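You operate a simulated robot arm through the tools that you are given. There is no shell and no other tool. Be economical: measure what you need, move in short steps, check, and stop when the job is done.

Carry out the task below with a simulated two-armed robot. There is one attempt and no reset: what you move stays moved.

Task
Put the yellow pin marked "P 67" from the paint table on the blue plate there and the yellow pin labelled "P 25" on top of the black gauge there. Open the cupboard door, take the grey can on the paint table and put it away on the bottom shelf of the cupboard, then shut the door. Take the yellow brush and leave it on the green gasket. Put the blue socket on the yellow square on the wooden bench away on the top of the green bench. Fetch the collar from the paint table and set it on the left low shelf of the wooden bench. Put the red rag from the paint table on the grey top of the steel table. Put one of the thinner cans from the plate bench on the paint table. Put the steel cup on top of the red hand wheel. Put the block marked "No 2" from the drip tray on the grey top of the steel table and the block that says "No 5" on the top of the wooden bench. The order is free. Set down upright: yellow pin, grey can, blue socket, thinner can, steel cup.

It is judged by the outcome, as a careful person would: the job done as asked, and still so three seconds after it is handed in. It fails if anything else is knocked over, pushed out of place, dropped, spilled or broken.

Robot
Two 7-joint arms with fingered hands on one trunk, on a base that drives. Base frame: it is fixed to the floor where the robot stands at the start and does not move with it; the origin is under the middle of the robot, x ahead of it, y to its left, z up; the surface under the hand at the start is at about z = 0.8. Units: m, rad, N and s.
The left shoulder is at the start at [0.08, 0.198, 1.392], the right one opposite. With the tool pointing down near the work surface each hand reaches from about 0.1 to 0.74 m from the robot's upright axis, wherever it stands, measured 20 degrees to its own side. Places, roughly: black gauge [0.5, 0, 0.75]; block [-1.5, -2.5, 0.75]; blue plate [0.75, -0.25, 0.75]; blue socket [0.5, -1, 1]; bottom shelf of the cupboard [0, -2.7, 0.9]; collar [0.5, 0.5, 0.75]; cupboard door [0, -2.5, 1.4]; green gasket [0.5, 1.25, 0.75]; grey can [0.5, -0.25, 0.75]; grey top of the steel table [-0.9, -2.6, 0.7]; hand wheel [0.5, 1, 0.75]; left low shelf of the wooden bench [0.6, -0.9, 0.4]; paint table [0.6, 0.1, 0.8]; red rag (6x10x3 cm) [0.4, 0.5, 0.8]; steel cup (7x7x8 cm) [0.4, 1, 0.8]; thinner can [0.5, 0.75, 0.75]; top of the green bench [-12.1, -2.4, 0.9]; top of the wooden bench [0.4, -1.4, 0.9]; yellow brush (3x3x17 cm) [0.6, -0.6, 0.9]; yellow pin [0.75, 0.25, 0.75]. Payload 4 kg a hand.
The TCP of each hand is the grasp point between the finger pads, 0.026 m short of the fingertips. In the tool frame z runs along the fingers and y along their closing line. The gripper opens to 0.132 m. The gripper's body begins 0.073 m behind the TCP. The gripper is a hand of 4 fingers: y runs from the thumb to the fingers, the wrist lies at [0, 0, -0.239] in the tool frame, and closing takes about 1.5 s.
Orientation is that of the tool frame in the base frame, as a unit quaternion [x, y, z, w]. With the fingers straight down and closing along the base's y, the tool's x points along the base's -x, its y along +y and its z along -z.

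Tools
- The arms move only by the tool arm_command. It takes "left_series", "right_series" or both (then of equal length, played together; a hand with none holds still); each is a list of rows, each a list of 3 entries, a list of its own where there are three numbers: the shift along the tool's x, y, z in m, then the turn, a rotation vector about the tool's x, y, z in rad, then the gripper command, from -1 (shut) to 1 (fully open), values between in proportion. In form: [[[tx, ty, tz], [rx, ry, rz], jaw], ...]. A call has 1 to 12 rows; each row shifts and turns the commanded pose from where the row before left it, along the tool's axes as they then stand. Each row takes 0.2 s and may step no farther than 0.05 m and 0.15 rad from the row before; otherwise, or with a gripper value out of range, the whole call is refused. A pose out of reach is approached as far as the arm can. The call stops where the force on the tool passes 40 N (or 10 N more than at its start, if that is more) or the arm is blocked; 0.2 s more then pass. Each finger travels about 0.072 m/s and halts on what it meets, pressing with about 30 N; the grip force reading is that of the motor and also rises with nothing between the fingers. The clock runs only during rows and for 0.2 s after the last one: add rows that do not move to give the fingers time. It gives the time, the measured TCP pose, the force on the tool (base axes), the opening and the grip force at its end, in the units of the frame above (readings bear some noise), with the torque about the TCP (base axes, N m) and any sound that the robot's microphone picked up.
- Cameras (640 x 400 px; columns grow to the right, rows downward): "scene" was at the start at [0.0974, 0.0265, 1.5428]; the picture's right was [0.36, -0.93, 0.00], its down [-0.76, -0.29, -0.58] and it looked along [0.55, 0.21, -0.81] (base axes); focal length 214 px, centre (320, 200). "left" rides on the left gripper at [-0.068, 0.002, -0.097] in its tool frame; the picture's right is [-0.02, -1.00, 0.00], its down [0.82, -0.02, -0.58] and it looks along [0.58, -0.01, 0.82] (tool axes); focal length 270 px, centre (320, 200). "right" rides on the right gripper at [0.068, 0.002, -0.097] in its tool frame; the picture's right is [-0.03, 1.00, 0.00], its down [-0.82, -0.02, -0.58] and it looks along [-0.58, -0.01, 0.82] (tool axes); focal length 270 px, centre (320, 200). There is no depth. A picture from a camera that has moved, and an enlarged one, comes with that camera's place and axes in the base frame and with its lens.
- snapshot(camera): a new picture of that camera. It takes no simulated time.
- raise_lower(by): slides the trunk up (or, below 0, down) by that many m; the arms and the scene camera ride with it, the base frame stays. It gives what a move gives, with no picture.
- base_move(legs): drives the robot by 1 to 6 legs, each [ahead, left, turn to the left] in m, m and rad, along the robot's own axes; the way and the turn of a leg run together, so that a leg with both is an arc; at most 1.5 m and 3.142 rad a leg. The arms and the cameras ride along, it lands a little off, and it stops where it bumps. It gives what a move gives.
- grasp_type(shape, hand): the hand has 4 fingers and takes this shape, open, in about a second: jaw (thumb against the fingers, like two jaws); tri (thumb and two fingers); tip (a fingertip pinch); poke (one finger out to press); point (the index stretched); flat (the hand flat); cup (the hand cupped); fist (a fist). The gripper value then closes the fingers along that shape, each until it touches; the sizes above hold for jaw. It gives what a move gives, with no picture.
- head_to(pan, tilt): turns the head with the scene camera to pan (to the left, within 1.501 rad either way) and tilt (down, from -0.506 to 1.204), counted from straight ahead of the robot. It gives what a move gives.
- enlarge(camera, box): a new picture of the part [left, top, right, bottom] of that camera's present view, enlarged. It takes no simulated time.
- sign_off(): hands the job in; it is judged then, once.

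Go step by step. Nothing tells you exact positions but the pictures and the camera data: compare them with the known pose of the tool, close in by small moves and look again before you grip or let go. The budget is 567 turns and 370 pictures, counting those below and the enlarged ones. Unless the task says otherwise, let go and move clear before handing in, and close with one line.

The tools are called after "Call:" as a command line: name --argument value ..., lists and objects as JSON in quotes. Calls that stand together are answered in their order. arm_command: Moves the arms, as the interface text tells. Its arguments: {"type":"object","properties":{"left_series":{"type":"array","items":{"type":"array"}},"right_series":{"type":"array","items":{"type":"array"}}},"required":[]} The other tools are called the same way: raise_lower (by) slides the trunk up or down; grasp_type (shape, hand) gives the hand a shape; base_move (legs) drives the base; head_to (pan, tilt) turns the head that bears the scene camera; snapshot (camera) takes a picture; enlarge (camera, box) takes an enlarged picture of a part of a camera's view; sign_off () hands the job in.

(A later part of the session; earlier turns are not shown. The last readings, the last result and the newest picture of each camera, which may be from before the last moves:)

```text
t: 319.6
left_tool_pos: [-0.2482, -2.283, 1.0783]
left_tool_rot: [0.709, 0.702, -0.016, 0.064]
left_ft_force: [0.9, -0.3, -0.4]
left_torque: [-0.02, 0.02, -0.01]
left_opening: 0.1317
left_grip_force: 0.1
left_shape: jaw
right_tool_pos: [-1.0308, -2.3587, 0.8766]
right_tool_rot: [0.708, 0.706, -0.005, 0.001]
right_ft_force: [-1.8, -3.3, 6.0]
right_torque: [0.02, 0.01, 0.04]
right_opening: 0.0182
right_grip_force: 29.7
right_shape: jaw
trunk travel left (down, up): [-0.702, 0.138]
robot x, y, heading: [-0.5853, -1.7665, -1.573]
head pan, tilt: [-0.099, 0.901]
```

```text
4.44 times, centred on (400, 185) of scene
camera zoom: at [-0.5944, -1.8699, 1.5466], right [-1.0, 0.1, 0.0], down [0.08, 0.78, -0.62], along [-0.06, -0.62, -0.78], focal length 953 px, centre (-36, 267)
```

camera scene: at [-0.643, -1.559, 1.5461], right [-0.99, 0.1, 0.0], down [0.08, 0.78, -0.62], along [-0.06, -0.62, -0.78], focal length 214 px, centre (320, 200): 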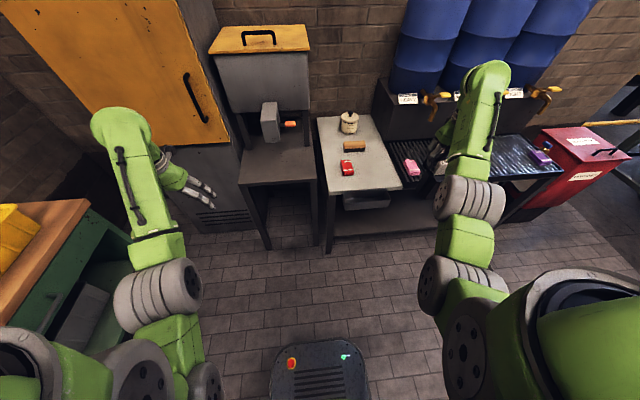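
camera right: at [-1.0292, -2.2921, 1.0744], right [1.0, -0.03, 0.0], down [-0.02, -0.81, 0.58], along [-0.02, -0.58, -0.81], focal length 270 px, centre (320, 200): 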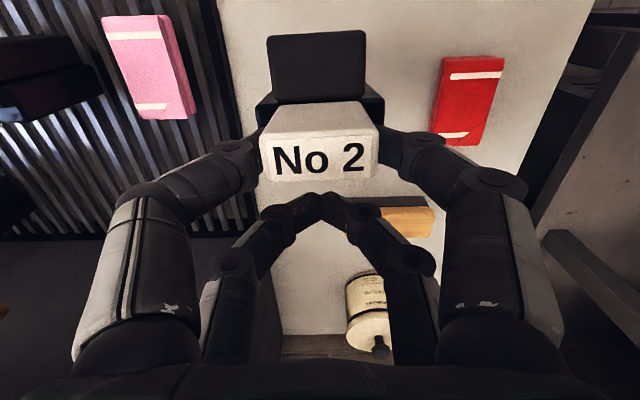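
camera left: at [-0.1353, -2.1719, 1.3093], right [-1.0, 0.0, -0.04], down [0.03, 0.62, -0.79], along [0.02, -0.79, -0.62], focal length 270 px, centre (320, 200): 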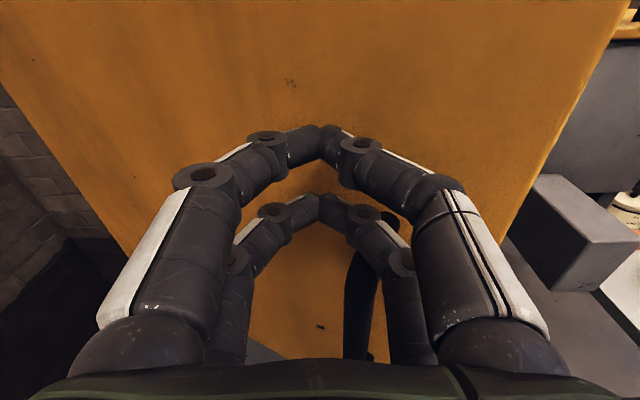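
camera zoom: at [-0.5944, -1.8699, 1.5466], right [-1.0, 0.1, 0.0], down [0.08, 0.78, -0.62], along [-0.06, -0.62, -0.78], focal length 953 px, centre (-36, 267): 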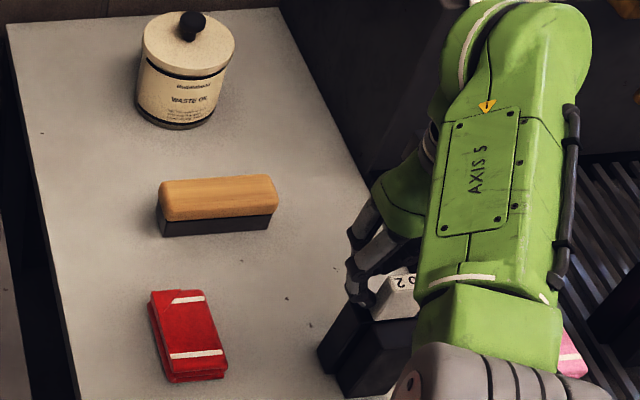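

Contact at 0.877. I release and rise.

Call:
arm_command --right_series '[[[0, 0, -0.001], [0, 0, 0], -0.8], [[0, 0, 0], [0, 0, 0], -0.5], [[0, 0, 0], [0, 0, 0], -0.2], [[0, 0, 0], [0, 0, 0], 0], [[0, 0, 0], [0, 0, 0], 0.1], [[0, 0, -0.03], [0, 0, 0], 0.1], [[0, 0, -0.04], [0, 0, 0], 0.1], [[0, 0, -0.045], [0, 0, 0], 0.1], [[0, 0, -0.045], [0, 0, 0], 0.1]]'

Call:
snapshot --camera "right"

```text
t: 321.6
left_tool_pos: [-0.2501, -2.2818, 1.0771]
left_tool_rot: [0.71, 0.701, -0.015, 0.063]
left_ft_force: [0.3, -0.4, 0.5]
left_torque: [0.02, -0.01, 0.03]
left_opening: 0.1318
left_grip_force: 0.1
left_shape: jaw
right_tool_pos: [-1.0311, -2.3578, 1.0347]
right_tool_rot: [0.708, 0.706, -0.001, 0.0]
right_ft_force: [-0.4, -0.4, 1.2]
right_torque: [0.0, -0.01, -0.04]
right_opening: 0.0722
right_grip_force: 0.2
right_shape: jaw
trunk travel left (down, up): [-0.702, 0.138]
robot x, y, heading: [-0.585, -1.7628, -1.573]
head pan, tilt: [-0.099, 0.901]
```

```text
163 pictures are left
camera right: at [-1.0293, -2.2895, 1.1296], right [1.0, -0.03, 0.0], down [-0.02, -0.82, 0.58], along [-0.02, -0.58, -0.82], focal length 270 px, centre (320, 200)
```

right: 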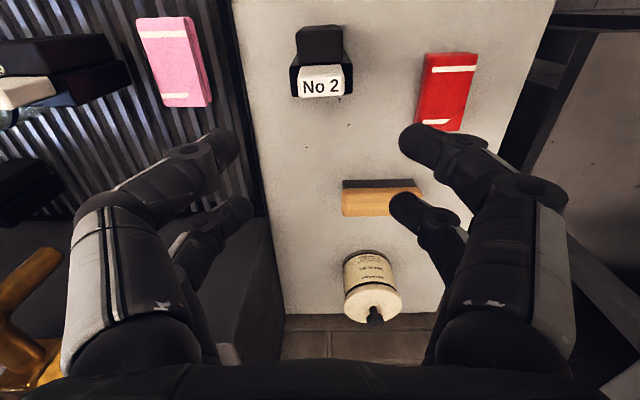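

No 2 stands on the grey top. Next No 5 at about (-1.492, -2.506), near the tray's back wall between two taps.

Call:
base_move --legs '[[-0.15, 0, 0], [0, -0.6, 0], [0.2, 0, 0]]'

Call:
arm_command --right_series '[[[0, 0.04, 0], [0, 0, 0], 0.2], [[0, 0.04, 0], [0, 0, 0], 0.2], [[0, 0.04, 0], [0, 0, 0], 0.2]]'

Call:
snapshot --camera "right"

Call:
snapshot --camera "scene"

```text
t: 327.2
left_tool_pos: [-0.8607, -2.3297, 1.0805]
left_tool_rot: [0.713, 0.698, -0.017, 0.065]
left_ft_force: [0.1, -0.6, 0.6]
left_torque: [-0.03, -0.01, -0.01]
left_opening: 0.1317
left_grip_force: 0.1
left_shape: jaw
right_tool_pos: [-1.6435, -2.3991, 1.0351]
right_tool_rot: [0.711, 0.704, -0.004, 0.001]
right_ft_force: [-0.2, 0.6, 0.4]
right_torque: [0.0, 0.0, 0.02]
right_opening: 0.0721
right_grip_force: 0.1
right_shape: jaw
trunk travel left (down, up): [-0.702, 0.138]
robot x, y, heading: [-1.1931, -1.8125, -1.578]
head pan, tilt: [-0.099, 0.901]
```

```text
t: 328.0
left_tool_pos: [-0.8613, -2.3327, 1.0778]
left_tool_rot: [0.713, 0.698, -0.016, 0.062]
left_ft_force: [0.3, -0.2, -0.1]
left_torque: [0.02, 0.0, 0.01]
left_opening: 0.132
left_grip_force: 0.1
left_shape: jaw
right_tool_pos: [-1.5221, -2.4034, 1.0332]
right_tool_rot: [0.711, 0.703, -0.003, 0.001]
right_ft_force: [0.2, 0.3, -0.1]
right_torque: [0.0, 0.02, -0.02]
right_opening: 0.0787
right_grip_force: 0.1
right_shape: jaw
trunk travel left (down, up): [-0.702, 0.138]
robot x, y, heading: [-1.1939, -1.8105, -1.574]
head pan, tilt: [-0.099, 0.901]
```

```text
162 pictures are left
camera right: at [-1.5199, -2.3355, 1.1289], right [1.0, -0.04, 0.0], down [-0.03, -0.81, 0.58], along [-0.02, -0.58, -0.81], focal length 270 px, centre (320, 200)
```

right: 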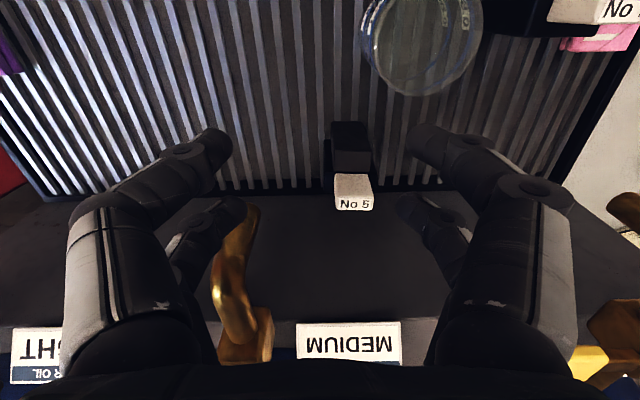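

```text
161 pictures are left
camera scene: at [-1.2025, -1.9183, 1.5462], right [-0.99, 0.11, 0.0], down [0.08, 0.78, -0.62], along [-0.07, -0.62, -0.78], focal length 214 px, centre (320, 200)
```

scene: 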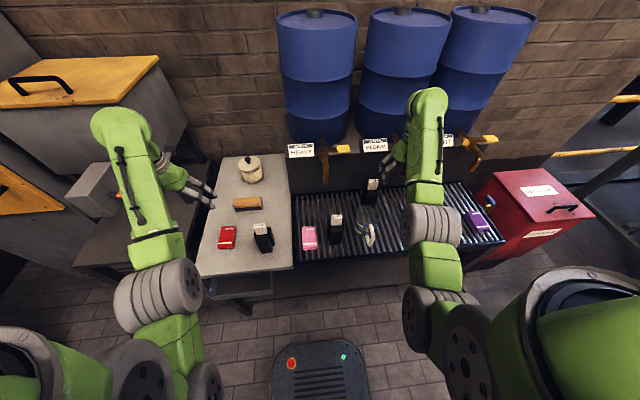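

No 5 confirmed at (-1.490, -2.505). To keep the hand clear of taps and levers I tilt it 25° forward, with the far finger pair on the block.

Call:
arm_command --right_series '[[[-0.03, 0.016, 0], [0, 0, 0], 0.2], [[-0.03, 0.017, 0], [0, 0, 0], 0.2], [[-0.02, 0, 0], [0, -0.145, 0], 0.2], [[0, 0, 0], [0, -0.145, 0], 0.2], [[0, 0, 0], [0, -0.145, 0], 0.2]]'

Call:
snapshot --camera "right"

Call:
enlarge --camera "scene" --box '[300, 110, 460, 250]'

```text
t: 329.2
left_tool_pos: [-0.8615, -2.3326, 1.0783]
left_tool_rot: [0.713, 0.698, -0.016, 0.063]
left_ft_force: [0.1, 0.3, 0.0]
left_torque: [0.02, 0.0, 0.0]
left_opening: 0.1316
left_grip_force: 0.1
left_shape: jaw
right_tool_pos: [-1.4906, -2.484, 1.0339]
right_tool_rot: [0.694, 0.686, -0.157, 0.152]
right_ft_force: [0.6, 0.0, -0.1]
right_torque: [-0.02, -0.03, 0.01]
right_opening: 0.0786
right_grip_force: 0.1
right_shape: jaw
trunk travel left (down, up): [-0.702, 0.138]
robot x, y, heading: [-1.1947, -1.8122, -1.581]
head pan, tilt: [-0.099, 0.901]
```

```text
160 pictures are left
camera right: at [-1.4887, -2.3803, 1.0916], right [1.0, -0.03, 0.01], down [-0.02, -0.49, 0.87], along [-0.03, -0.87, -0.49], focal length 270 px, centre (320, 200)
```

right: 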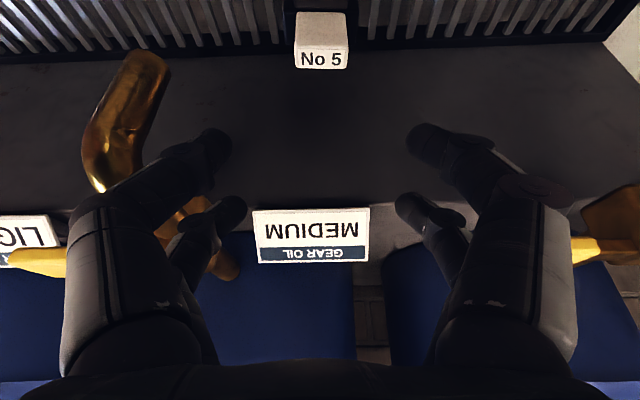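

```text
2.86 times, centred on (380, 180) of scene
camera zoom: at [-1.2031, -1.9171, 1.5463], right [-0.99, 0.11, 0.0], down [0.08, 0.78, -0.62], along [-0.07, -0.62, -0.78], focal length 613 px, centre (149, 257)
```

zoom: 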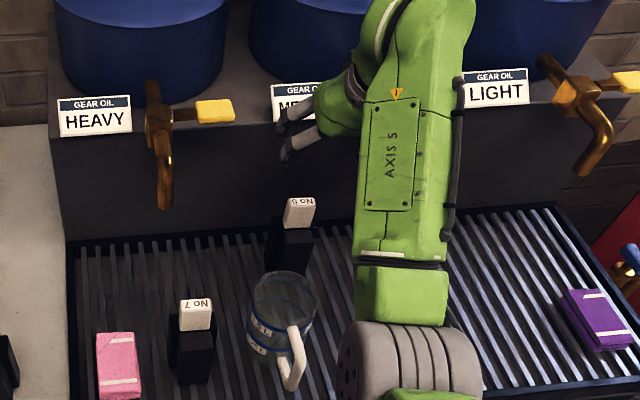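

Call:
arm_command --right_series '[[[0.0162, 0, 0.035], [0, 0, 0], 0.2], [[0.0162, 0, 0.035], [0, 0, 0], 0.2], [[0.0162, 0, 0.035], [0, 0, 0], 0.2]]'

Call:
snapshot --camera "right"

Call:
enlarge --camera "scene" --box '[300, 110, 460, 250]'

```text
t: 330.0
left_tool_pos: [-0.8626, -2.333, 1.0772]
left_tool_rot: [0.713, 0.698, -0.015, 0.063]
left_ft_force: [-0.2, -0.8, 0.2]
left_torque: [0.0, -0.02, 0.03]
left_opening: 0.1317
left_grip_force: 0.1
left_shape: jaw
right_tool_pos: [-1.4927, -2.4834, 0.9172]
right_tool_rot: [0.694, 0.686, -0.156, 0.152]
right_ft_force: [-0.3, 0.2, 0.5]
right_torque: [-0.04, 0.01, 0.01]
right_opening: 0.0787
right_grip_force: 0.0
right_shape: jaw
trunk travel left (down, up): [-0.702, 0.138]
robot x, y, heading: [-1.1952, -1.8102, -1.586]
head pan, tilt: [-0.099, 0.901]
```

```text
158 pictures are left
camera right: at [-1.4889, -2.3807, 0.975], right [1.0, -0.03, 0.01], down [-0.02, -0.49, 0.87], along [-0.03, -0.87, -0.49], focal length 270 px, centre (320, 200)
```

right: 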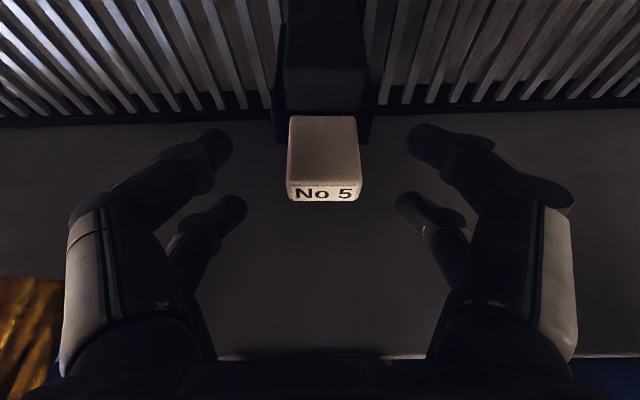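

```text
2.86 times, centred on (380, 180) of scene
camera zoom: at [-1.2037, -1.9179, 1.5463], right [-0.99, 0.11, 0.0], down [0.09, 0.78, -0.62], along [-0.07, -0.62, -0.78], focal length 613 px, centre (149, 257)
```

zoom: 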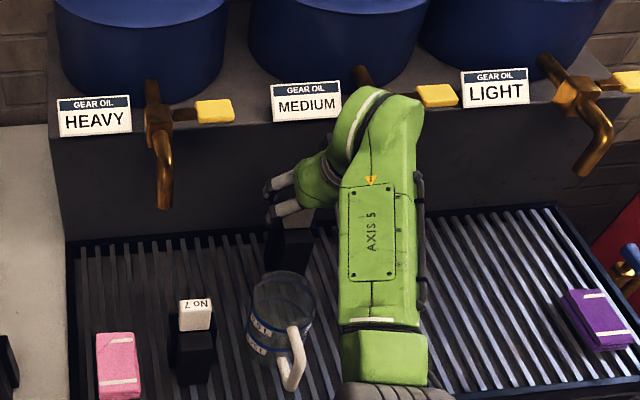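

Call:
arm_command --right_series '[[[0.0155, 0.002, 0.0335], [0, 0, 0], 0.2], [[0, 0, 0], [0, 0, 0], -0.2], [[0, 0, 0], [0, 0, 0], -0.6], [[0, 0, 0], [0, 0, 0], -1], [[0, 0, 0], [0, 0, 0], -1], [[0, 0, 0], [0, 0, 0], -1]]'

Call:
snapshot --camera "right"

```text
t: 331.4
left_tool_pos: [-0.8619, -2.3313, 1.0772]
left_tool_rot: [0.713, 0.698, -0.017, 0.063]
left_ft_force: [0.1, 0.3, -0.2]
left_torque: [0.0, 0.04, 0.02]
left_opening: 0.1319
left_grip_force: 0.1
left_shape: jaw
right_tool_pos: [-1.4892, -2.4831, 0.8818]
right_tool_rot: [0.693, 0.687, -0.156, 0.152]
right_ft_force: [1.4, 0.7, 2.7]
right_torque: [0.37, -0.18, -0.08]
right_opening: 0.0309
right_grip_force: 30.0
right_shape: jaw
trunk travel left (down, up): [-0.702, 0.138]
robot x, y, heading: [-1.1958, -1.8124, -1.577]
head pan, tilt: [-0.099, 0.901]
```

```text
156 pictures are left
camera right: at [-1.4865, -2.3804, 0.9392], right [1.0, -0.03, 0.01], down [-0.02, -0.49, 0.87], along [-0.03, -0.87, -0.49], focal length 270 px, centre (320, 200)
```

right: 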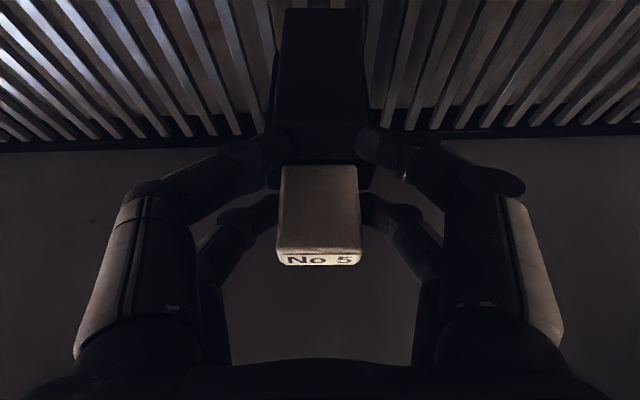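

Both pairs hold it. I lift straight up and check.

Call:
arm_command --right_series '[[[-0.0084, 0, -0.018], [0, 0, 0], -1], [[-0.0162, 0, -0.035], [0, 0, 0], -1], [[-0.0162, 0, -0.035], [0, 0, 0], -1], [[-0.0162, 0, -0.035], [0, 0, 0], -1], [[-0.0162, 0, -0.035], [0, 0, 0], -1]]'

Call:
snapshot --camera "right"

Call:
snapshot --camera "scene"

```text
t: 332.6
left_tool_pos: [-0.8612, -2.3332, 1.0788]
left_tool_rot: [0.713, 0.698, -0.015, 0.063]
left_ft_force: [0.7, 1.3, 0.0]
left_torque: [-0.03, 0.02, 0.0]
left_opening: 0.1317
left_grip_force: 0.1
left_shape: jaw
right_tool_pos: [-1.4895, -2.4817, 1.0561]
right_tool_rot: [0.694, 0.687, -0.155, 0.152]
right_ft_force: [-0.8, 0.2, -5.7]
right_torque: [0.09, -0.01, 0.03]
right_opening: 0.0302
right_grip_force: 30.0
right_shape: jaw
trunk travel left (down, up): [-0.702, 0.138]
robot x, y, heading: [-1.194, -1.8111, -1.578]
head pan, tilt: [-0.099, 0.901]
```

```text
155 pictures are left
camera right: at [-1.487, -2.3798, 1.1128], right [1.0, -0.03, 0.01], down [-0.02, -0.5, 0.87], along [-0.02, -0.87, -0.5], focal length 270 px, centre (320, 200)
```

right: 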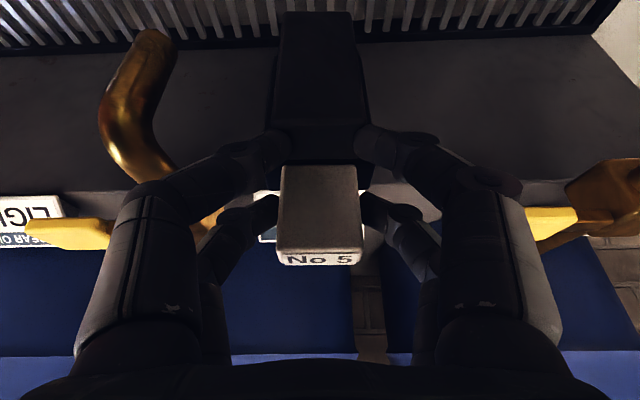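

```text
154 pictures are left
camera scene: at [-1.2035, -1.9178, 1.5462], right [-0.99, 0.11, 0.0], down [0.08, 0.78, -0.62], along [-0.07, -0.62, -0.78], focal length 214 px, centre (320, 200)
```

scene: 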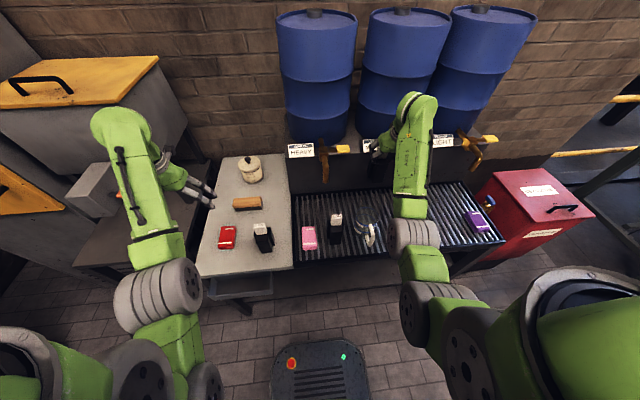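

No 5 is up. I back away from the tray, turn toward the wooden bench and look for a free spot.

Call:
base_move --legs '[[-0.45, 0, 0], [0, 0, 1.571], [0.55, 0.25, 0]]'

Call:
head_to --pan -0.2 --tilt 0.75

Call:
snapshot --camera "scene"

Call:
snapshot --camera "right"

```text
t: 342.2
left_tool_pos: [-0.1187, -0.7923, 1.0774]
left_tool_rot: [0.013, 0.998, 0.034, 0.055]
left_ft_force: [0.1, -0.3, -0.2]
left_torque: [-0.01, 0.01, -0.03]
left_opening: 0.1318
left_grip_force: 0.1
left_shape: jaw
right_tool_pos: [0.0278, -1.4218, 1.0551]
right_tool_rot: [0.008, 0.976, -0.003, 0.217]
right_ft_force: [-0.6, -0.2, -6.2]
right_torque: [0.02, 0.11, 0.03]
right_opening: 0.0299
right_grip_force: 30.2
right_shape: jaw
trunk travel left (down, up): [-0.702, 0.138]
robot x, y, heading: [-0.6371, -1.1228, -0.015]
head pan, tilt: [-0.099, 0.901]
```

```text
t: 342.9
left_tool_pos: [-0.1177, -0.7908, 1.0777]
left_tool_rot: [0.013, 0.998, 0.033, 0.055]
left_ft_force: [0.0, 0.8, 0.4]
left_torque: [0.06, 0.0, -0.01]
left_opening: 0.1321
left_grip_force: 0.1
left_shape: jaw
right_tool_pos: [0.0286, -1.4219, 1.0541]
right_tool_rot: [0.008, 0.976, -0.003, 0.216]
right_ft_force: [0.8, 0.4, -5.6]
right_torque: [-0.01, 0.09, 0.01]
right_opening: 0.0303
right_grip_force: 29.7
right_shape: jaw
trunk travel left (down, up): [-0.702, 0.138]
robot x, y, heading: [-0.6372, -1.1201, -0.017]
head pan, tilt: [-0.201, 0.75]
```

```text
153 pictures are left
camera scene: at [-0.5285, -1.1392, 1.558], right [-0.21, -0.98, 0.0], down [-0.67, 0.15, -0.73], along [0.71, -0.16, -0.68], focal length 214 px, centre (320, 200)
```

scene: 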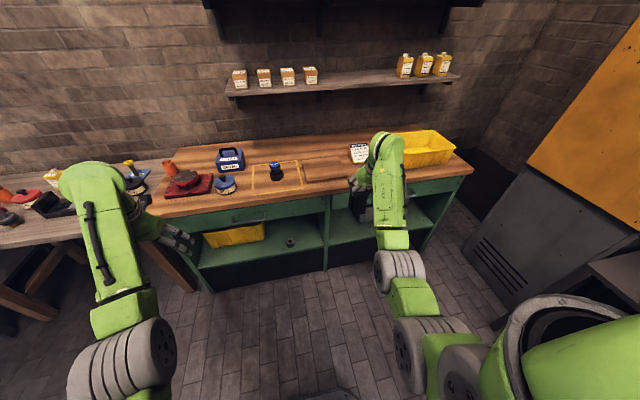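

```text
152 pictures are left
camera right: at [-0.0746, -1.4177, 1.1122], right [0.04, 1.0, 0.01], down [0.5, -0.03, 0.87], along [0.87, -0.03, -0.5], focal length 270 px, centre (320, 200)
```

right: 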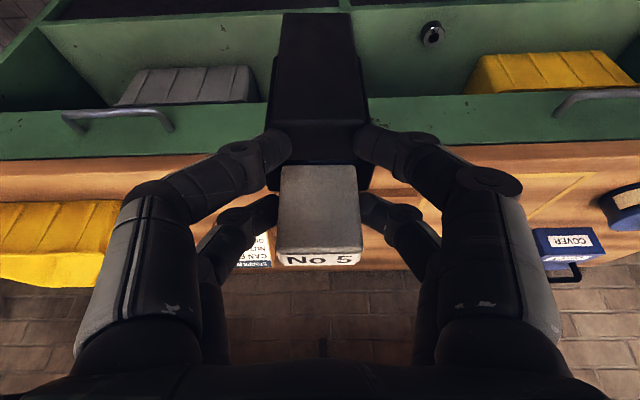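

Call:
enlarge --camera "scene" --box '[240, 120, 480, 220]'

```text
2.67 times, centred on (360, 170) of scene
camera zoom: at [-0.5285, -1.1392, 1.558], right [-0.21, -0.98, 0.0], down [-0.67, 0.15, -0.73], along [0.71, -0.16, -0.68], focal length 572 px, centre (213, 280)
```

zoom: 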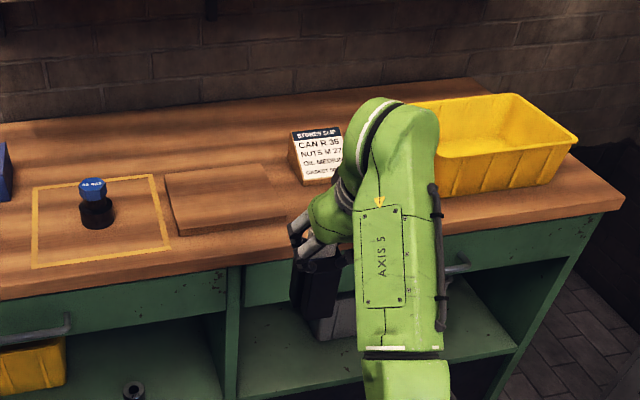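

The bench front area around (0.35, -1.60) is free. I raise a bit and drive there.

Call:
arm_command --right_series '[[[-0.0125, 0, -0.027], [0, 0, 0], -1], [[-0.0125, 0, -0.027], [0, 0, 0], -1]]'

Call:
base_move --legs '[[0.3, -0.18, 0.015]]'

Call:
snapshot --camera "right"

Call:
snapshot --camera "scene"

```text
t: 343.5
left_tool_pos: [-0.1174, -0.7917, 1.0785]
left_tool_rot: [0.013, 0.998, 0.034, 0.055]
left_ft_force: [-0.1, -1.0, 0.9]
left_torque: [0.03, 0.02, -0.03]
left_opening: 0.1317
left_grip_force: 0.1
left_shape: jaw
right_tool_pos: [0.0277, -1.4198, 1.1138]
right_tool_rot: [0.007, 0.976, -0.003, 0.216]
right_ft_force: [0.2, 0.0, -6.1]
right_torque: [0.03, 0.11, -0.01]
right_opening: 0.0304
right_grip_force: 30.0
right_shape: jaw
trunk travel left (down, up): [-0.702, 0.138]
robot x, y, heading: [-0.6404, -1.1187, -0.018]
head pan, tilt: [-0.201, 0.75]
```

```text
t: 345.7
left_tool_pos: [0.1763, -0.966, 1.0799]
left_tool_rot: [0.004, 0.998, 0.034, 0.056]
left_ft_force: [-0.3, 0.2, 0.9]
left_torque: [0.03, -0.03, 0.01]
left_opening: 0.1318
left_grip_force: 0.0
left_shape: jaw
right_tool_pos: [0.3308, -1.5925, 1.1159]
right_tool_rot: [0.001, 0.976, -0.002, 0.217]
right_ft_force: [0.1, 0.7, -5.0]
right_torque: [0.0, 0.08, 0.03]
right_opening: 0.03
right_grip_force: 30.0
right_shape: jaw
trunk travel left (down, up): [-0.702, 0.138]
robot x, y, heading: [-0.3403, -1.305, 0.004]
head pan, tilt: [-0.201, 0.75]
```

```text
150 pictures are left
camera right: at [0.2282, -1.5902, 1.1733], right [0.02, 1.0, 0.01], down [0.49, -0.02, 0.87], along [0.87, -0.02, -0.49], focal length 270 px, centre (320, 200)
```

right: 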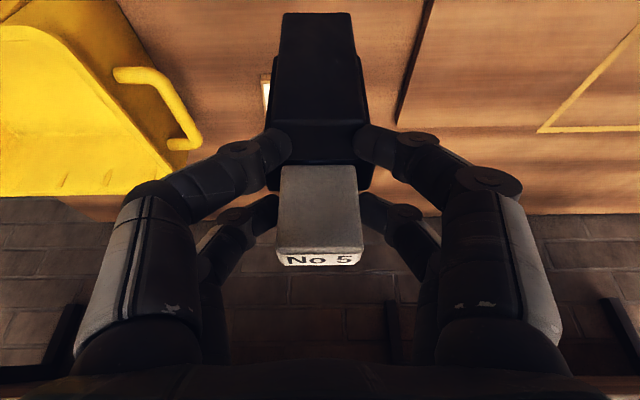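

```text
149 pictures are left
camera scene: at [-0.2305, -1.3182, 1.5583], right [-0.2, -0.98, 0.0], down [-0.67, 0.14, -0.73], along [0.72, -0.15, -0.68], focal length 214 px, centre (320, 200)
```

scene: 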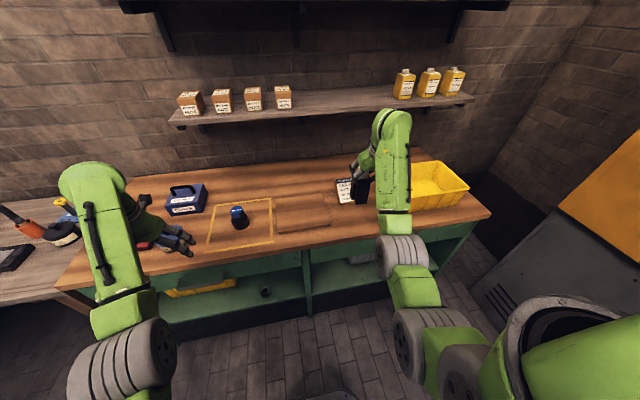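

The sign stands at x ≈ 0.42; I set the block a little nearer to the front edge, lowering gradually.

Call:
arm_command --right_series '[[[0.0262, 0, 0.0209], [0, 0, 0], -1], [[0.0262, 0, 0.0209], [0, 0, 0], -1]]'

Call:
snapshot --camera "right"

Call:
enlarge --camera "scene" --box '[300, 140, 440, 260]'

```text
t: 346.3
left_tool_pos: [0.1771, -0.9663, 1.0793]
left_tool_rot: [0.005, 0.998, 0.035, 0.057]
left_ft_force: [-0.2, -0.2, -0.2]
left_torque: [-0.07, -0.02, 0.0]
left_opening: 0.1321
left_grip_force: 0.1
left_shape: jaw
right_tool_pos: [0.3022, -1.593, 1.0548]
right_tool_rot: [0.0, 0.976, -0.001, 0.218]
right_ft_force: [0.1, -0.7, -5.9]
right_torque: [0.01, 0.12, 0.01]
right_opening: 0.0304
right_grip_force: 30.2
right_shape: jaw
trunk travel left (down, up): [-0.702, 0.138]
robot x, y, heading: [-0.3393, -1.3028, -0.001]
head pan, tilt: [-0.201, 0.75]
```

```text
148 pictures are left
camera right: at [0.1988, -1.5917, 1.1129], right [0.02, 1.0, 0.01], down [0.49, -0.02, 0.87], along [0.87, -0.02, -0.49], focal length 270 px, centre (320, 200)
```

right: 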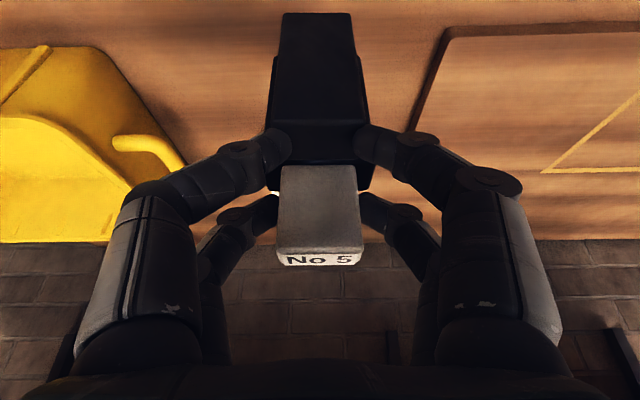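

```text
3.33 times, centred on (370, 200) of scene
camera zoom: at [-0.2298, -1.3195, 1.5583], right [-0.2, -0.98, 0.0], down [-0.67, 0.14, -0.73], along [0.72, -0.15, -0.68], focal length 715 px, centre (153, 200)
```

zoom: 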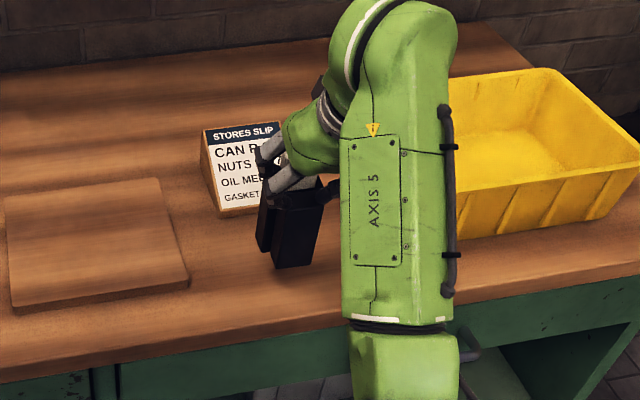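

Clear of everything. I lower to contact.

Call:
arm_command --right_series '[[[0.005, 0, 0.0109], [0, 0, 0], -1]]'

Call:
arm_command --right_series '[[[0.0025, 0, 0.0054], [0, 0, 0], -1]]'

Call:
arm_command --right_series '[[[0.0021, 0, 0.0045], [0, 0, 0], -1]]'

Call:
arm_command --right_series '[[[0.0021, 0, 0.0045], [0, 0, 0], -1]]'

```text
t: 346.7
left_tool_pos: [0.1782, -0.9664, 1.0774]
left_tool_rot: [0.006, 0.998, 0.034, 0.056]
left_ft_force: [-0.1, 0.5, 0.2]
left_torque: [-0.02, 0.04, 0.0]
left_opening: 0.1319
left_grip_force: 0.1
left_shape: jaw
right_tool_pos: [0.3042, -1.5934, 1.0406]
right_tool_rot: [0.0, 0.976, -0.001, 0.216]
right_ft_force: [0.0, -0.4, -6.2]
right_torque: [0.02, 0.12, 0.02]
right_opening: 0.0303
right_grip_force: 29.9
right_shape: jaw
trunk travel left (down, up): [-0.702, 0.138]
robot x, y, heading: [-0.34, -1.3042, -0.001]
head pan, tilt: [-0.201, 0.75]
```

```text
t: 347.1
left_tool_pos: [0.1786, -0.9664, 1.078]
left_tool_rot: [0.005, 0.998, 0.034, 0.056]
left_ft_force: [-0.2, -0.2, 0.1]
left_torque: [0.0, 0.0, 0.03]
left_opening: 0.1318
left_grip_force: 0.1
left_shape: jaw
right_tool_pos: [0.3049, -1.5937, 1.0362]
right_tool_rot: [0.0, 0.976, 0.0, 0.217]
right_ft_force: [1.0, 0.3, -5.6]
right_torque: [0.0, 0.08, 0.03]
right_opening: 0.0303
right_grip_force: 30.6
right_shape: jaw
trunk travel left (down, up): [-0.702, 0.138]
robot x, y, heading: [-0.3411, -1.307, 0.002]
head pan, tilt: [-0.201, 0.75]
```

```text
t: 347.5
left_tool_pos: [0.1774, -0.9657, 1.0785]
left_tool_rot: [0.005, 0.998, 0.035, 0.055]
left_ft_force: [-0.8, -0.5, -0.2]
left_torque: [-0.05, 0.0, 0.01]
left_opening: 0.1317
left_grip_force: 0.1
left_shape: jaw
right_tool_pos: [0.3046, -1.5932, 1.0316]
right_tool_rot: [0.0, 0.976, -0.001, 0.217]
right_ft_force: [-0.3, -0.1, -5.5]
right_torque: [0.01, 0.12, -0.02]
right_opening: 0.0302
right_grip_force: 29.8
right_shape: jaw
trunk travel left (down, up): [-0.702, 0.138]
robot x, y, heading: [-0.34, -1.3019, -0.001]
head pan, tilt: [-0.201, 0.75]
```

```text
t: 347.9
left_tool_pos: [0.178, -0.9666, 1.0787]
left_tool_rot: [0.005, 0.998, 0.035, 0.055]
left_ft_force: [0.6, -1.3, -0.1]
left_torque: [0.03, -0.01, 0.04]
left_opening: 0.1318
left_grip_force: 0.1
left_shape: jaw
right_tool_pos: [0.3035, -1.5938, 1.0267]
right_tool_rot: [0.0, 0.976, -0.001, 0.216]
right_ft_force: [0.3, 0.5, -5.5]
right_torque: [0.02, 0.09, 0.03]
right_opening: 0.0301
right_grip_force: 30.0
right_shape: jaw
trunk travel left (down, up): [-0.702, 0.138]
robot x, y, heading: [-0.3373, -1.3072, -0.0]
head pan, tilt: [-0.201, 0.75]
```

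Call:
arm_command --right_series '[[[0.0025, 0, 0.0054], [0, 0, 0], -1]]'

Call:
arm_command --right_series '[[[0.0025, 0, 0.0054], [0, 0, 0], -1]]'

Call:
arm_command --right_series '[[[0.0025, 0, 0.0054], [0, 0, 0], -1]]'

Call:
enlarge --camera "scene" --box '[300, 160, 400, 240]'

```text
t: 348.3
left_tool_pos: [0.1782, -0.9661, 1.0769]
left_tool_rot: [0.005, 0.998, 0.034, 0.055]
left_ft_force: [-0.1, -0.1, 0.1]
left_torque: [0.03, -0.04, -0.04]
left_opening: 0.1319
left_grip_force: 0.0
left_shape: jaw
right_tool_pos: [0.3033, -1.5931, 1.0205]
right_tool_rot: [-0.001, 0.976, 0.0, 0.216]
right_ft_force: [-0.5, 0.5, -6.7]
right_torque: [-0.02, 0.12, 0.02]
right_opening: 0.0302
right_grip_force: 29.8
right_shape: jaw
trunk travel left (down, up): [-0.702, 0.138]
robot x, y, heading: [-0.3377, -1.3038, 0.002]
head pan, tilt: [-0.201, 0.75]
```

```text
t: 348.7
left_tool_pos: [0.1784, -0.9662, 1.0784]
left_tool_rot: [0.005, 0.998, 0.035, 0.054]
left_ft_force: [-0.5, -0.9, 0.5]
left_torque: [0.0, 0.05, -0.01]
left_opening: 0.1321
left_grip_force: 0.1
left_shape: jaw
right_tool_pos: [0.3025, -1.5926, 1.0148]
right_tool_rot: [0.001, 0.976, -0.001, 0.217]
right_ft_force: [-0.7, -0.3, -5.3]
right_torque: [0.02, 0.09, 0.0]
right_opening: 0.0302
right_grip_force: 29.6
right_shape: jaw
trunk travel left (down, up): [-0.702, 0.138]
robot x, y, heading: [-0.3402, -1.3028, -0.002]
head pan, tilt: [-0.201, 0.75]
```

```text
t: 349.1
left_tool_pos: [0.1784, -0.968, 1.0773]
left_tool_rot: [0.005, 0.998, 0.034, 0.055]
left_ft_force: [-0.4, -0.7, 0.0]
left_torque: [-0.01, 0.02, 0.01]
left_opening: 0.1318
left_grip_force: 0.0
left_shape: jaw
right_tool_pos: [0.3042, -1.5933, 1.0076]
right_tool_rot: [0.0, 0.976, -0.001, 0.217]
right_ft_force: [0.5, 0.0, -6.1]
right_torque: [0.02, 0.1, -0.02]
right_opening: 0.0299
right_grip_force: 29.8
right_shape: jaw
trunk travel left (down, up): [-0.702, 0.138]
robot x, y, heading: [-0.3402, -1.3041, -0.001]
head pan, tilt: [-0.201, 0.75]
```

```text
5.00 times, centred on (350, 200) of scene
camera zoom: at [-0.2277, -1.32, 1.558], right [-0.2, -0.98, 0.0], down [-0.67, 0.14, -0.73], along [0.72, -0.15, -0.68], focal length 1072 px, centre (170, 200)
```

zoom: 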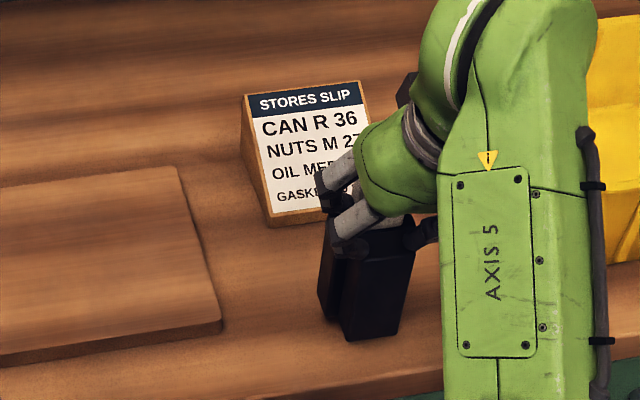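

Call:
arm_command --right_series '[[[0.0025, 0, 0.0054], [0, 0, 0], -1]]'

Call:
arm_command --right_series '[[[0.0025, 0, 0.0054], [0, 0, 0], -1]]'

Call:
arm_command --right_series '[[[0.0025, 0, 0.0054], [0, 0, 0], -1]]'

```text
t: 349.5
left_tool_pos: [0.177, -0.9659, 1.0784]
left_tool_rot: [0.004, 0.998, 0.034, 0.054]
left_ft_force: [-0.7, -0.3, -0.1]
left_torque: [0.01, 0.01, -0.01]
left_opening: 0.1321
left_grip_force: 0.1
left_shape: jaw
right_tool_pos: [0.3048, -1.5936, 1.0022]
right_tool_rot: [0.001, 0.976, -0.001, 0.217]
right_ft_force: [-0.4, 0.2, -6.1]
right_torque: [0.04, 0.11, 0.02]
right_opening: 0.0302
right_grip_force: 30.5
right_shape: jaw
trunk travel left (down, up): [-0.702, 0.138]
robot x, y, heading: [-0.3391, -1.2992, 0.004]
head pan, tilt: [-0.201, 0.75]
```

```text
t: 349.9
left_tool_pos: [0.1786, -0.9654, 1.0785]
left_tool_rot: [0.005, 0.998, 0.034, 0.055]
left_ft_force: [-0.5, 0.5, -0.6]
left_torque: [0.04, 0.05, 0.0]
left_opening: 0.1318
left_grip_force: 0.1
left_shape: jaw
right_tool_pos: [0.3033, -1.5937, 0.9961]
right_tool_rot: [0.0, 0.976, 0.0, 0.216]
right_ft_force: [-0.7, -0.3, -6.3]
right_torque: [0.0, 0.11, -0.02]
right_opening: 0.0303
right_grip_force: 29.5
right_shape: jaw
trunk travel left (down, up): [-0.702, 0.138]
robot x, y, heading: [-0.3413, -1.3006, 0.004]
head pan, tilt: [-0.201, 0.75]
```

```text
t: 350.3
left_tool_pos: [0.1788, -0.967, 1.0783]
left_tool_rot: [0.006, 0.998, 0.034, 0.055]
left_ft_force: [0.4, 0.1, 0.1]
left_torque: [0.03, -0.01, -0.01]
left_opening: 0.1318
left_grip_force: 0.1
left_shape: jaw
right_tool_pos: [0.303, -1.5939, 0.989]
right_tool_rot: [0.001, 0.976, -0.001, 0.217]
right_ft_force: [-0.1, 0.3, -5.3]
right_torque: [-0.02, 0.12, 0.0]
right_opening: 0.0301
right_grip_force: 30.1
right_shape: jaw
trunk travel left (down, up): [-0.702, 0.138]
robot x, y, heading: [-0.3424, -1.3011, 0.008]
head pan, tilt: [-0.201, 0.75]
```

Call:
arm_command --right_series '[[[0.0025, 0, 0.0054], [0, 0, 0], -1]]'

Call:
arm_command --right_series '[[[0.0025, 0, 0.0054], [0, 0, 0], -1]]'

Call:
enlarge --camera "scene" --box '[300, 160, 400, 240]'

```text
t: 350.7
left_tool_pos: [0.175, -0.9655, 1.08]
left_tool_rot: [0.005, 0.998, 0.034, 0.057]
left_ft_force: [-0.8, 0.4, -1.3]
left_torque: [0.03, 0.0, -0.02]
left_opening: 0.1317
left_grip_force: 0.1
left_shape: jaw
right_tool_pos: [0.3027, -1.593, 0.9911]
right_tool_rot: [0.0, 0.975, -0.003, 0.222]
right_ft_force: [1.9, -1.8, 10.9]
right_torque: [0.13, 0.03, -0.06]
right_opening: 0.0302
right_grip_force: 29.8
right_shape: jaw
trunk travel left (down, up): [-0.702, 0.138]
robot x, y, heading: [-0.3412, -1.2986, 0.002]
head pan, tilt: [-0.201, 0.75]
```

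```text
t: 351.1
left_tool_pos: [0.1733, -0.9645, 1.0807]
left_tool_rot: [0.004, 0.998, 0.033, 0.057]
left_ft_force: [0.5, -0.2, 1.3]
left_torque: [-0.02, -0.03, 0.01]
left_opening: 0.1319
left_grip_force: 0.0
left_shape: jaw
right_tool_pos: [0.3014, -1.5928, 0.9907]
right_tool_rot: [0.0, 0.974, -0.005, 0.226]
right_ft_force: [4.5, -4.8, 35.7]
right_torque: [0.04, -0.04, -0.19]
right_opening: 0.0307
right_grip_force: 30.3
right_shape: jaw
trunk travel left (down, up): [-0.702, 0.138]
robot x, y, heading: [-0.3407, -1.3057, 0.003]
head pan, tilt: [-0.201, 0.75]
```

```text
5.00 times, centred on (350, 200) of scene
camera zoom: at [-0.2361, -1.3166, 1.5594], right [-0.2, -0.98, 0.0], down [-0.66, 0.13, -0.73], along [0.72, -0.15, -0.68], focal length 1072 px, centre (170, 200)
```

zoom: 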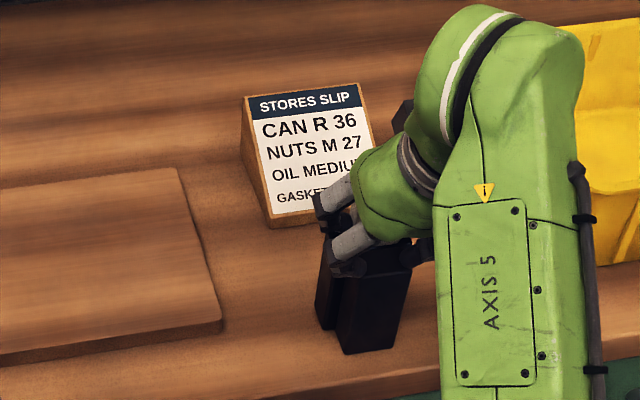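

Contact (bench top z ≈ 0.86). I ease up, release, and retreat.

Call:
arm_command --right_series '[[[-0.003, 0, -0.0065], [0, 0, 0], -1], [[0, 0, 0], [0, 0, 0], -0.6], [[0, 0, 0], [0, 0, 0], -0.3], [[0, 0, 0], [0, 0, 0], 0], [[0, 0, 0], [0, 0, 0], 0.2], [[0, 0, 0], [0, 0, 0], 0.2], [[-0.0127, 0, -0.027], [0, 0, 0], 0.2], [[-0.0169, 0, -0.036], [0, 0, 0], 0.2], [[-0.0169, 0, -0.036], [0, 0, 0], 0.2], [[0, 0, -0.04], [0, 0, 0], 0.2]]'

Call:
snapshot --camera "right"

Call:
enlarge --camera "scene" --box '[180, 120, 440, 260]'

```text
t: 353.3
left_tool_pos: [0.1769, -0.9657, 1.0777]
left_tool_rot: [0.005, 0.998, 0.034, 0.055]
left_ft_force: [0.5, 0.4, -0.5]
left_torque: [0.0, 0.03, -0.02]
left_opening: 0.1322
left_grip_force: 0.0
left_shape: jaw
right_tool_pos: [0.2845, -1.5927, 1.1329]
right_tool_rot: [0.001, 0.976, -0.001, 0.217]
right_ft_force: [0.1, -0.4, 0.2]
right_torque: [0.02, 0.0, 0.04]
right_opening: 0.079
right_grip_force: 0.0
right_shape: jaw
trunk travel left (down, up): [-0.702, 0.138]
robot x, y, heading: [-0.3393, -1.3044, 0.002]
head pan, tilt: [-0.201, 0.75]
```

```text
144 pictures are left
camera right: at [0.1814, -1.5905, 1.1901], right [0.02, 1.0, 0.01], down [0.49, -0.02, 0.87], along [0.87, -0.02, -0.49], focal length 270 px, centre (320, 200)
```

right: 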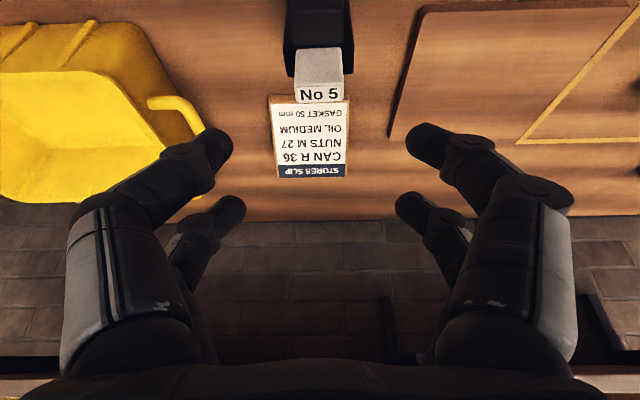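

```text
2.46 times, centred on (310, 190) of scene
camera zoom: at [-0.2295, -1.3193, 1.5581], right [-0.2, -0.98, 0.0], down [-0.67, 0.14, -0.73], along [0.72, -0.15, -0.68], focal length 528 px, centre (345, 225)
```

zoom: 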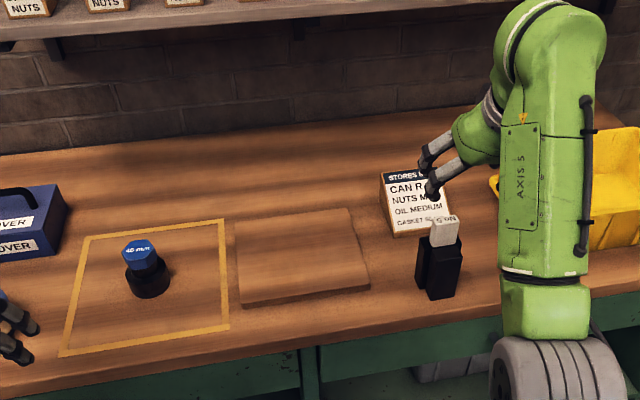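

No 5 stands on the wooden bench. Last the blue socket on the yellow square, at about (0.443, -1.11); I straighten the right hand and drive over.

Call:
arm_command --right_series '[[[0, 0, -0.02], [0, 0.145, 0], 0.6], [[0, 0, 0], [0, 0.145, 0], 1], [[0, 0, 0], [0, 0.145, 0], 1]]'

Call:
base_move --legs '[[0, 0.47, 0], [0.13, 0, 0]]'

Call:
snapshot --camera "right"

Call:
snapshot --camera "scene"

```text
t: 354.1
left_tool_pos: [0.1789, -0.9671, 1.0773]
left_tool_rot: [0.006, 0.998, 0.034, 0.055]
left_ft_force: [0.0, -1.1, 0.6]
left_torque: [-0.03, 0.0, 0.03]
left_opening: 0.132
left_grip_force: 0.1
left_shape: jaw
right_tool_pos: [0.279, -1.5924, 1.1504]
right_tool_rot: [0.002, 1.0, -0.002, 0.0]
right_ft_force: [0.4, -0.8, -0.5]
right_torque: [-0.01, 0.05, 0.02]
right_opening: 0.1321
right_grip_force: 0.0
right_shape: jaw
trunk travel left (down, up): [-0.702, 0.138]
robot x, y, heading: [-0.3377, -1.3048, -0.001]
head pan, tilt: [-0.201, 0.75]
```

```text
t: 357.8
left_tool_pos: [0.304, -0.4939, 1.08]
left_tool_rot: [0.006, 0.998, 0.034, 0.057]
left_ft_force: [0.0, 0.8, -0.4]
left_torque: [-0.06, -0.02, -0.05]
left_opening: 0.1318
left_grip_force: 0.1
left_shape: jaw
right_tool_pos: [0.4036, -1.1219, 1.1529]
right_tool_rot: [0.002, 1.0, -0.003, 0.002]
right_ft_force: [0.1, 0.8, -0.1]
right_torque: [-0.01, -0.02, 0.0]
right_opening: 0.1321
right_grip_force: 0.1
right_shape: jaw
trunk travel left (down, up): [-0.702, 0.138]
robot x, y, heading: [-0.2102, -0.8344, -0.002]
head pan, tilt: [-0.201, 0.75]
```

```text
142 pictures are left
camera right: at [0.3347, -1.1198, 1.248], right [0.03, 1.0, 0.0], down [0.81, -0.02, 0.58], along [0.58, -0.02, -0.81], focal length 270 px, centre (320, 200)
```

right: 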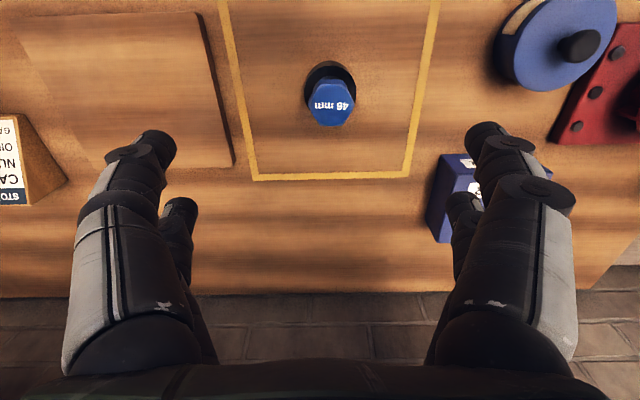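

```text
141 pictures are left
camera scene: at [-0.1033, -0.8475, 1.5585], right [-0.2, -0.98, 0.0], down [-0.67, 0.14, -0.73], along [0.72, -0.15, -0.68], focal length 214 px, centre (320, 200)
```

scene: 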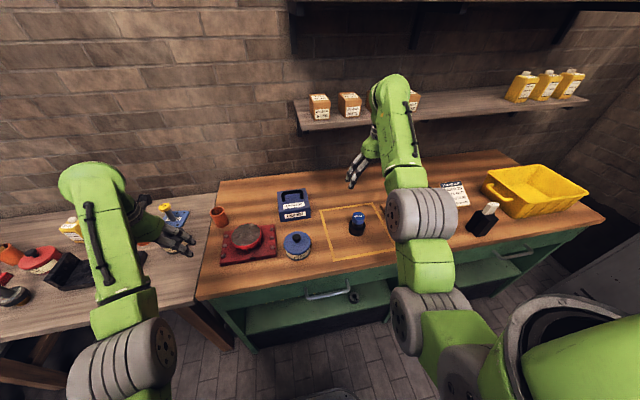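

Call:
arm_command --right_series '[[[-0.027, 0.011, 0.03], [0, 0, 0], 1], [[0, 0, 0.045], [0, 0, 0], 1], [[0, 0, 0.03], [0, 0, 0], 1]]'

Call:
snapshot --camera "right"

```text
t: 358.6
left_tool_pos: [0.3079, -0.4965, 1.0795]
left_tool_rot: [0.007, 0.998, 0.034, 0.056]
left_ft_force: [-0.1, -0.2, 0.3]
left_torque: [-0.04, -0.03, -0.01]
left_opening: 0.1319
left_grip_force: 0.2
left_shape: jaw
right_tool_pos: [0.4337, -1.112, 1.0444]
right_tool_rot: [0.001, 1.0, -0.001, 0.001]
right_ft_force: [0.5, -0.4, 0.2]
right_torque: [-0.02, 0.01, -0.02]
right_opening: 0.132
right_grip_force: 0.1
right_shape: jaw
trunk travel left (down, up): [-0.702, 0.138]
robot x, y, heading: [-0.2124, -0.8317, 0.0]
head pan, tilt: [-0.201, 0.75]
```

```text
140 pictures are left
camera right: at [0.3652, -1.111, 1.1407], right [0.03, 1.0, 0.0], down [0.81, -0.02, 0.58], along [0.58, -0.02, -0.81], focal length 270 px, centre (320, 200)
```

right: 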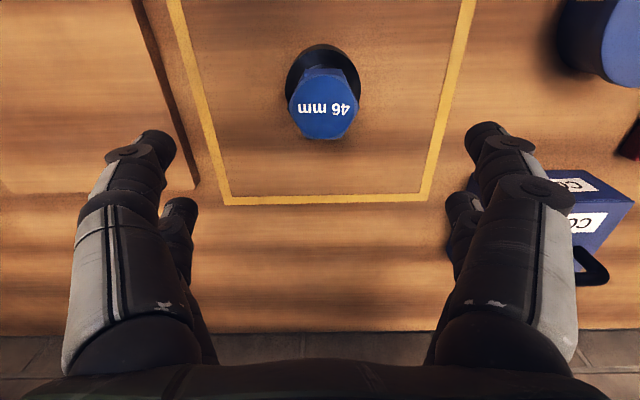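

Call:
enlarge --camera "scene" --box '[320, 190, 400, 250]'

```text
6.67 times, centred on (360, 220) of scene
camera zoom: at [-0.0984, -0.8488, 1.5581], right [-0.2, -0.98, 0.0], down [-0.67, 0.14, -0.73], along [0.72, -0.15, -0.68], focal length 1430 px, centre (53, 67)
```

zoom: 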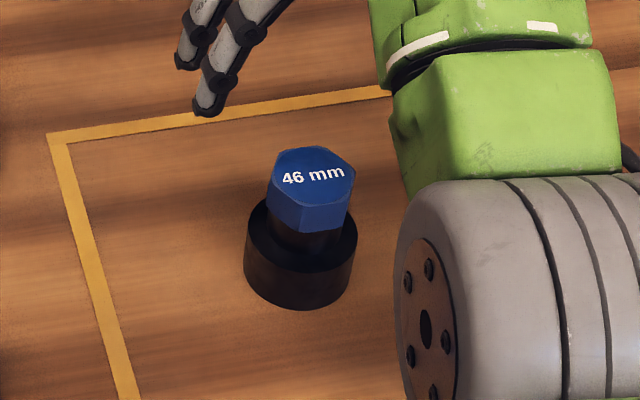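

The socket's top is at z ≈ 0.95 and centre about (0.420, -1.110). I descend and grip its black base.

Call:
arm_command --right_series '[[[0.013, 0.002, 0.03], [0, 0, 0], 0.8], [[0, 0, 0.04], [0, 0, 0], 0.6], [[0, 0, 0.035], [0, 0, 0], 0.6]]'

Call:
snapshot --camera "right"

```text
t: 359.4
left_tool_pos: [0.3085, -0.4962, 1.0787]
left_tool_rot: [0.006, 0.998, 0.035, 0.056]
left_ft_force: [0.8, 0.4, 0.8]
left_torque: [0.02, 0.03, 0.02]
left_opening: 0.1321
left_grip_force: 0.1
left_shape: jaw
right_tool_pos: [0.4228, -1.11, 0.9402]
right_tool_rot: [0.002, 1.0, -0.001, 0.001]
right_ft_force: [-0.5, 0.3, 0.7]
right_torque: [0.02, 0.07, 0.01]
right_opening: 0.1062
right_grip_force: 0.1
right_shape: jaw
trunk travel left (down, up): [-0.702, 0.138]
robot x, y, heading: [-0.2099, -0.8354, 0.001]
head pan, tilt: [-0.201, 0.75]
```

```text
138 pictures are left
camera right: at [0.3533, -1.1078, 1.0362], right [0.03, 1.0, 0.0], down [0.81, -0.02, 0.58], along [0.58, -0.02, -0.81], focal length 270 px, centre (320, 200)
```

right: 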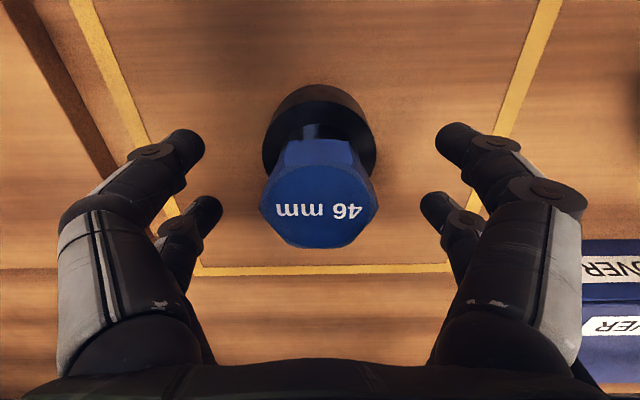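

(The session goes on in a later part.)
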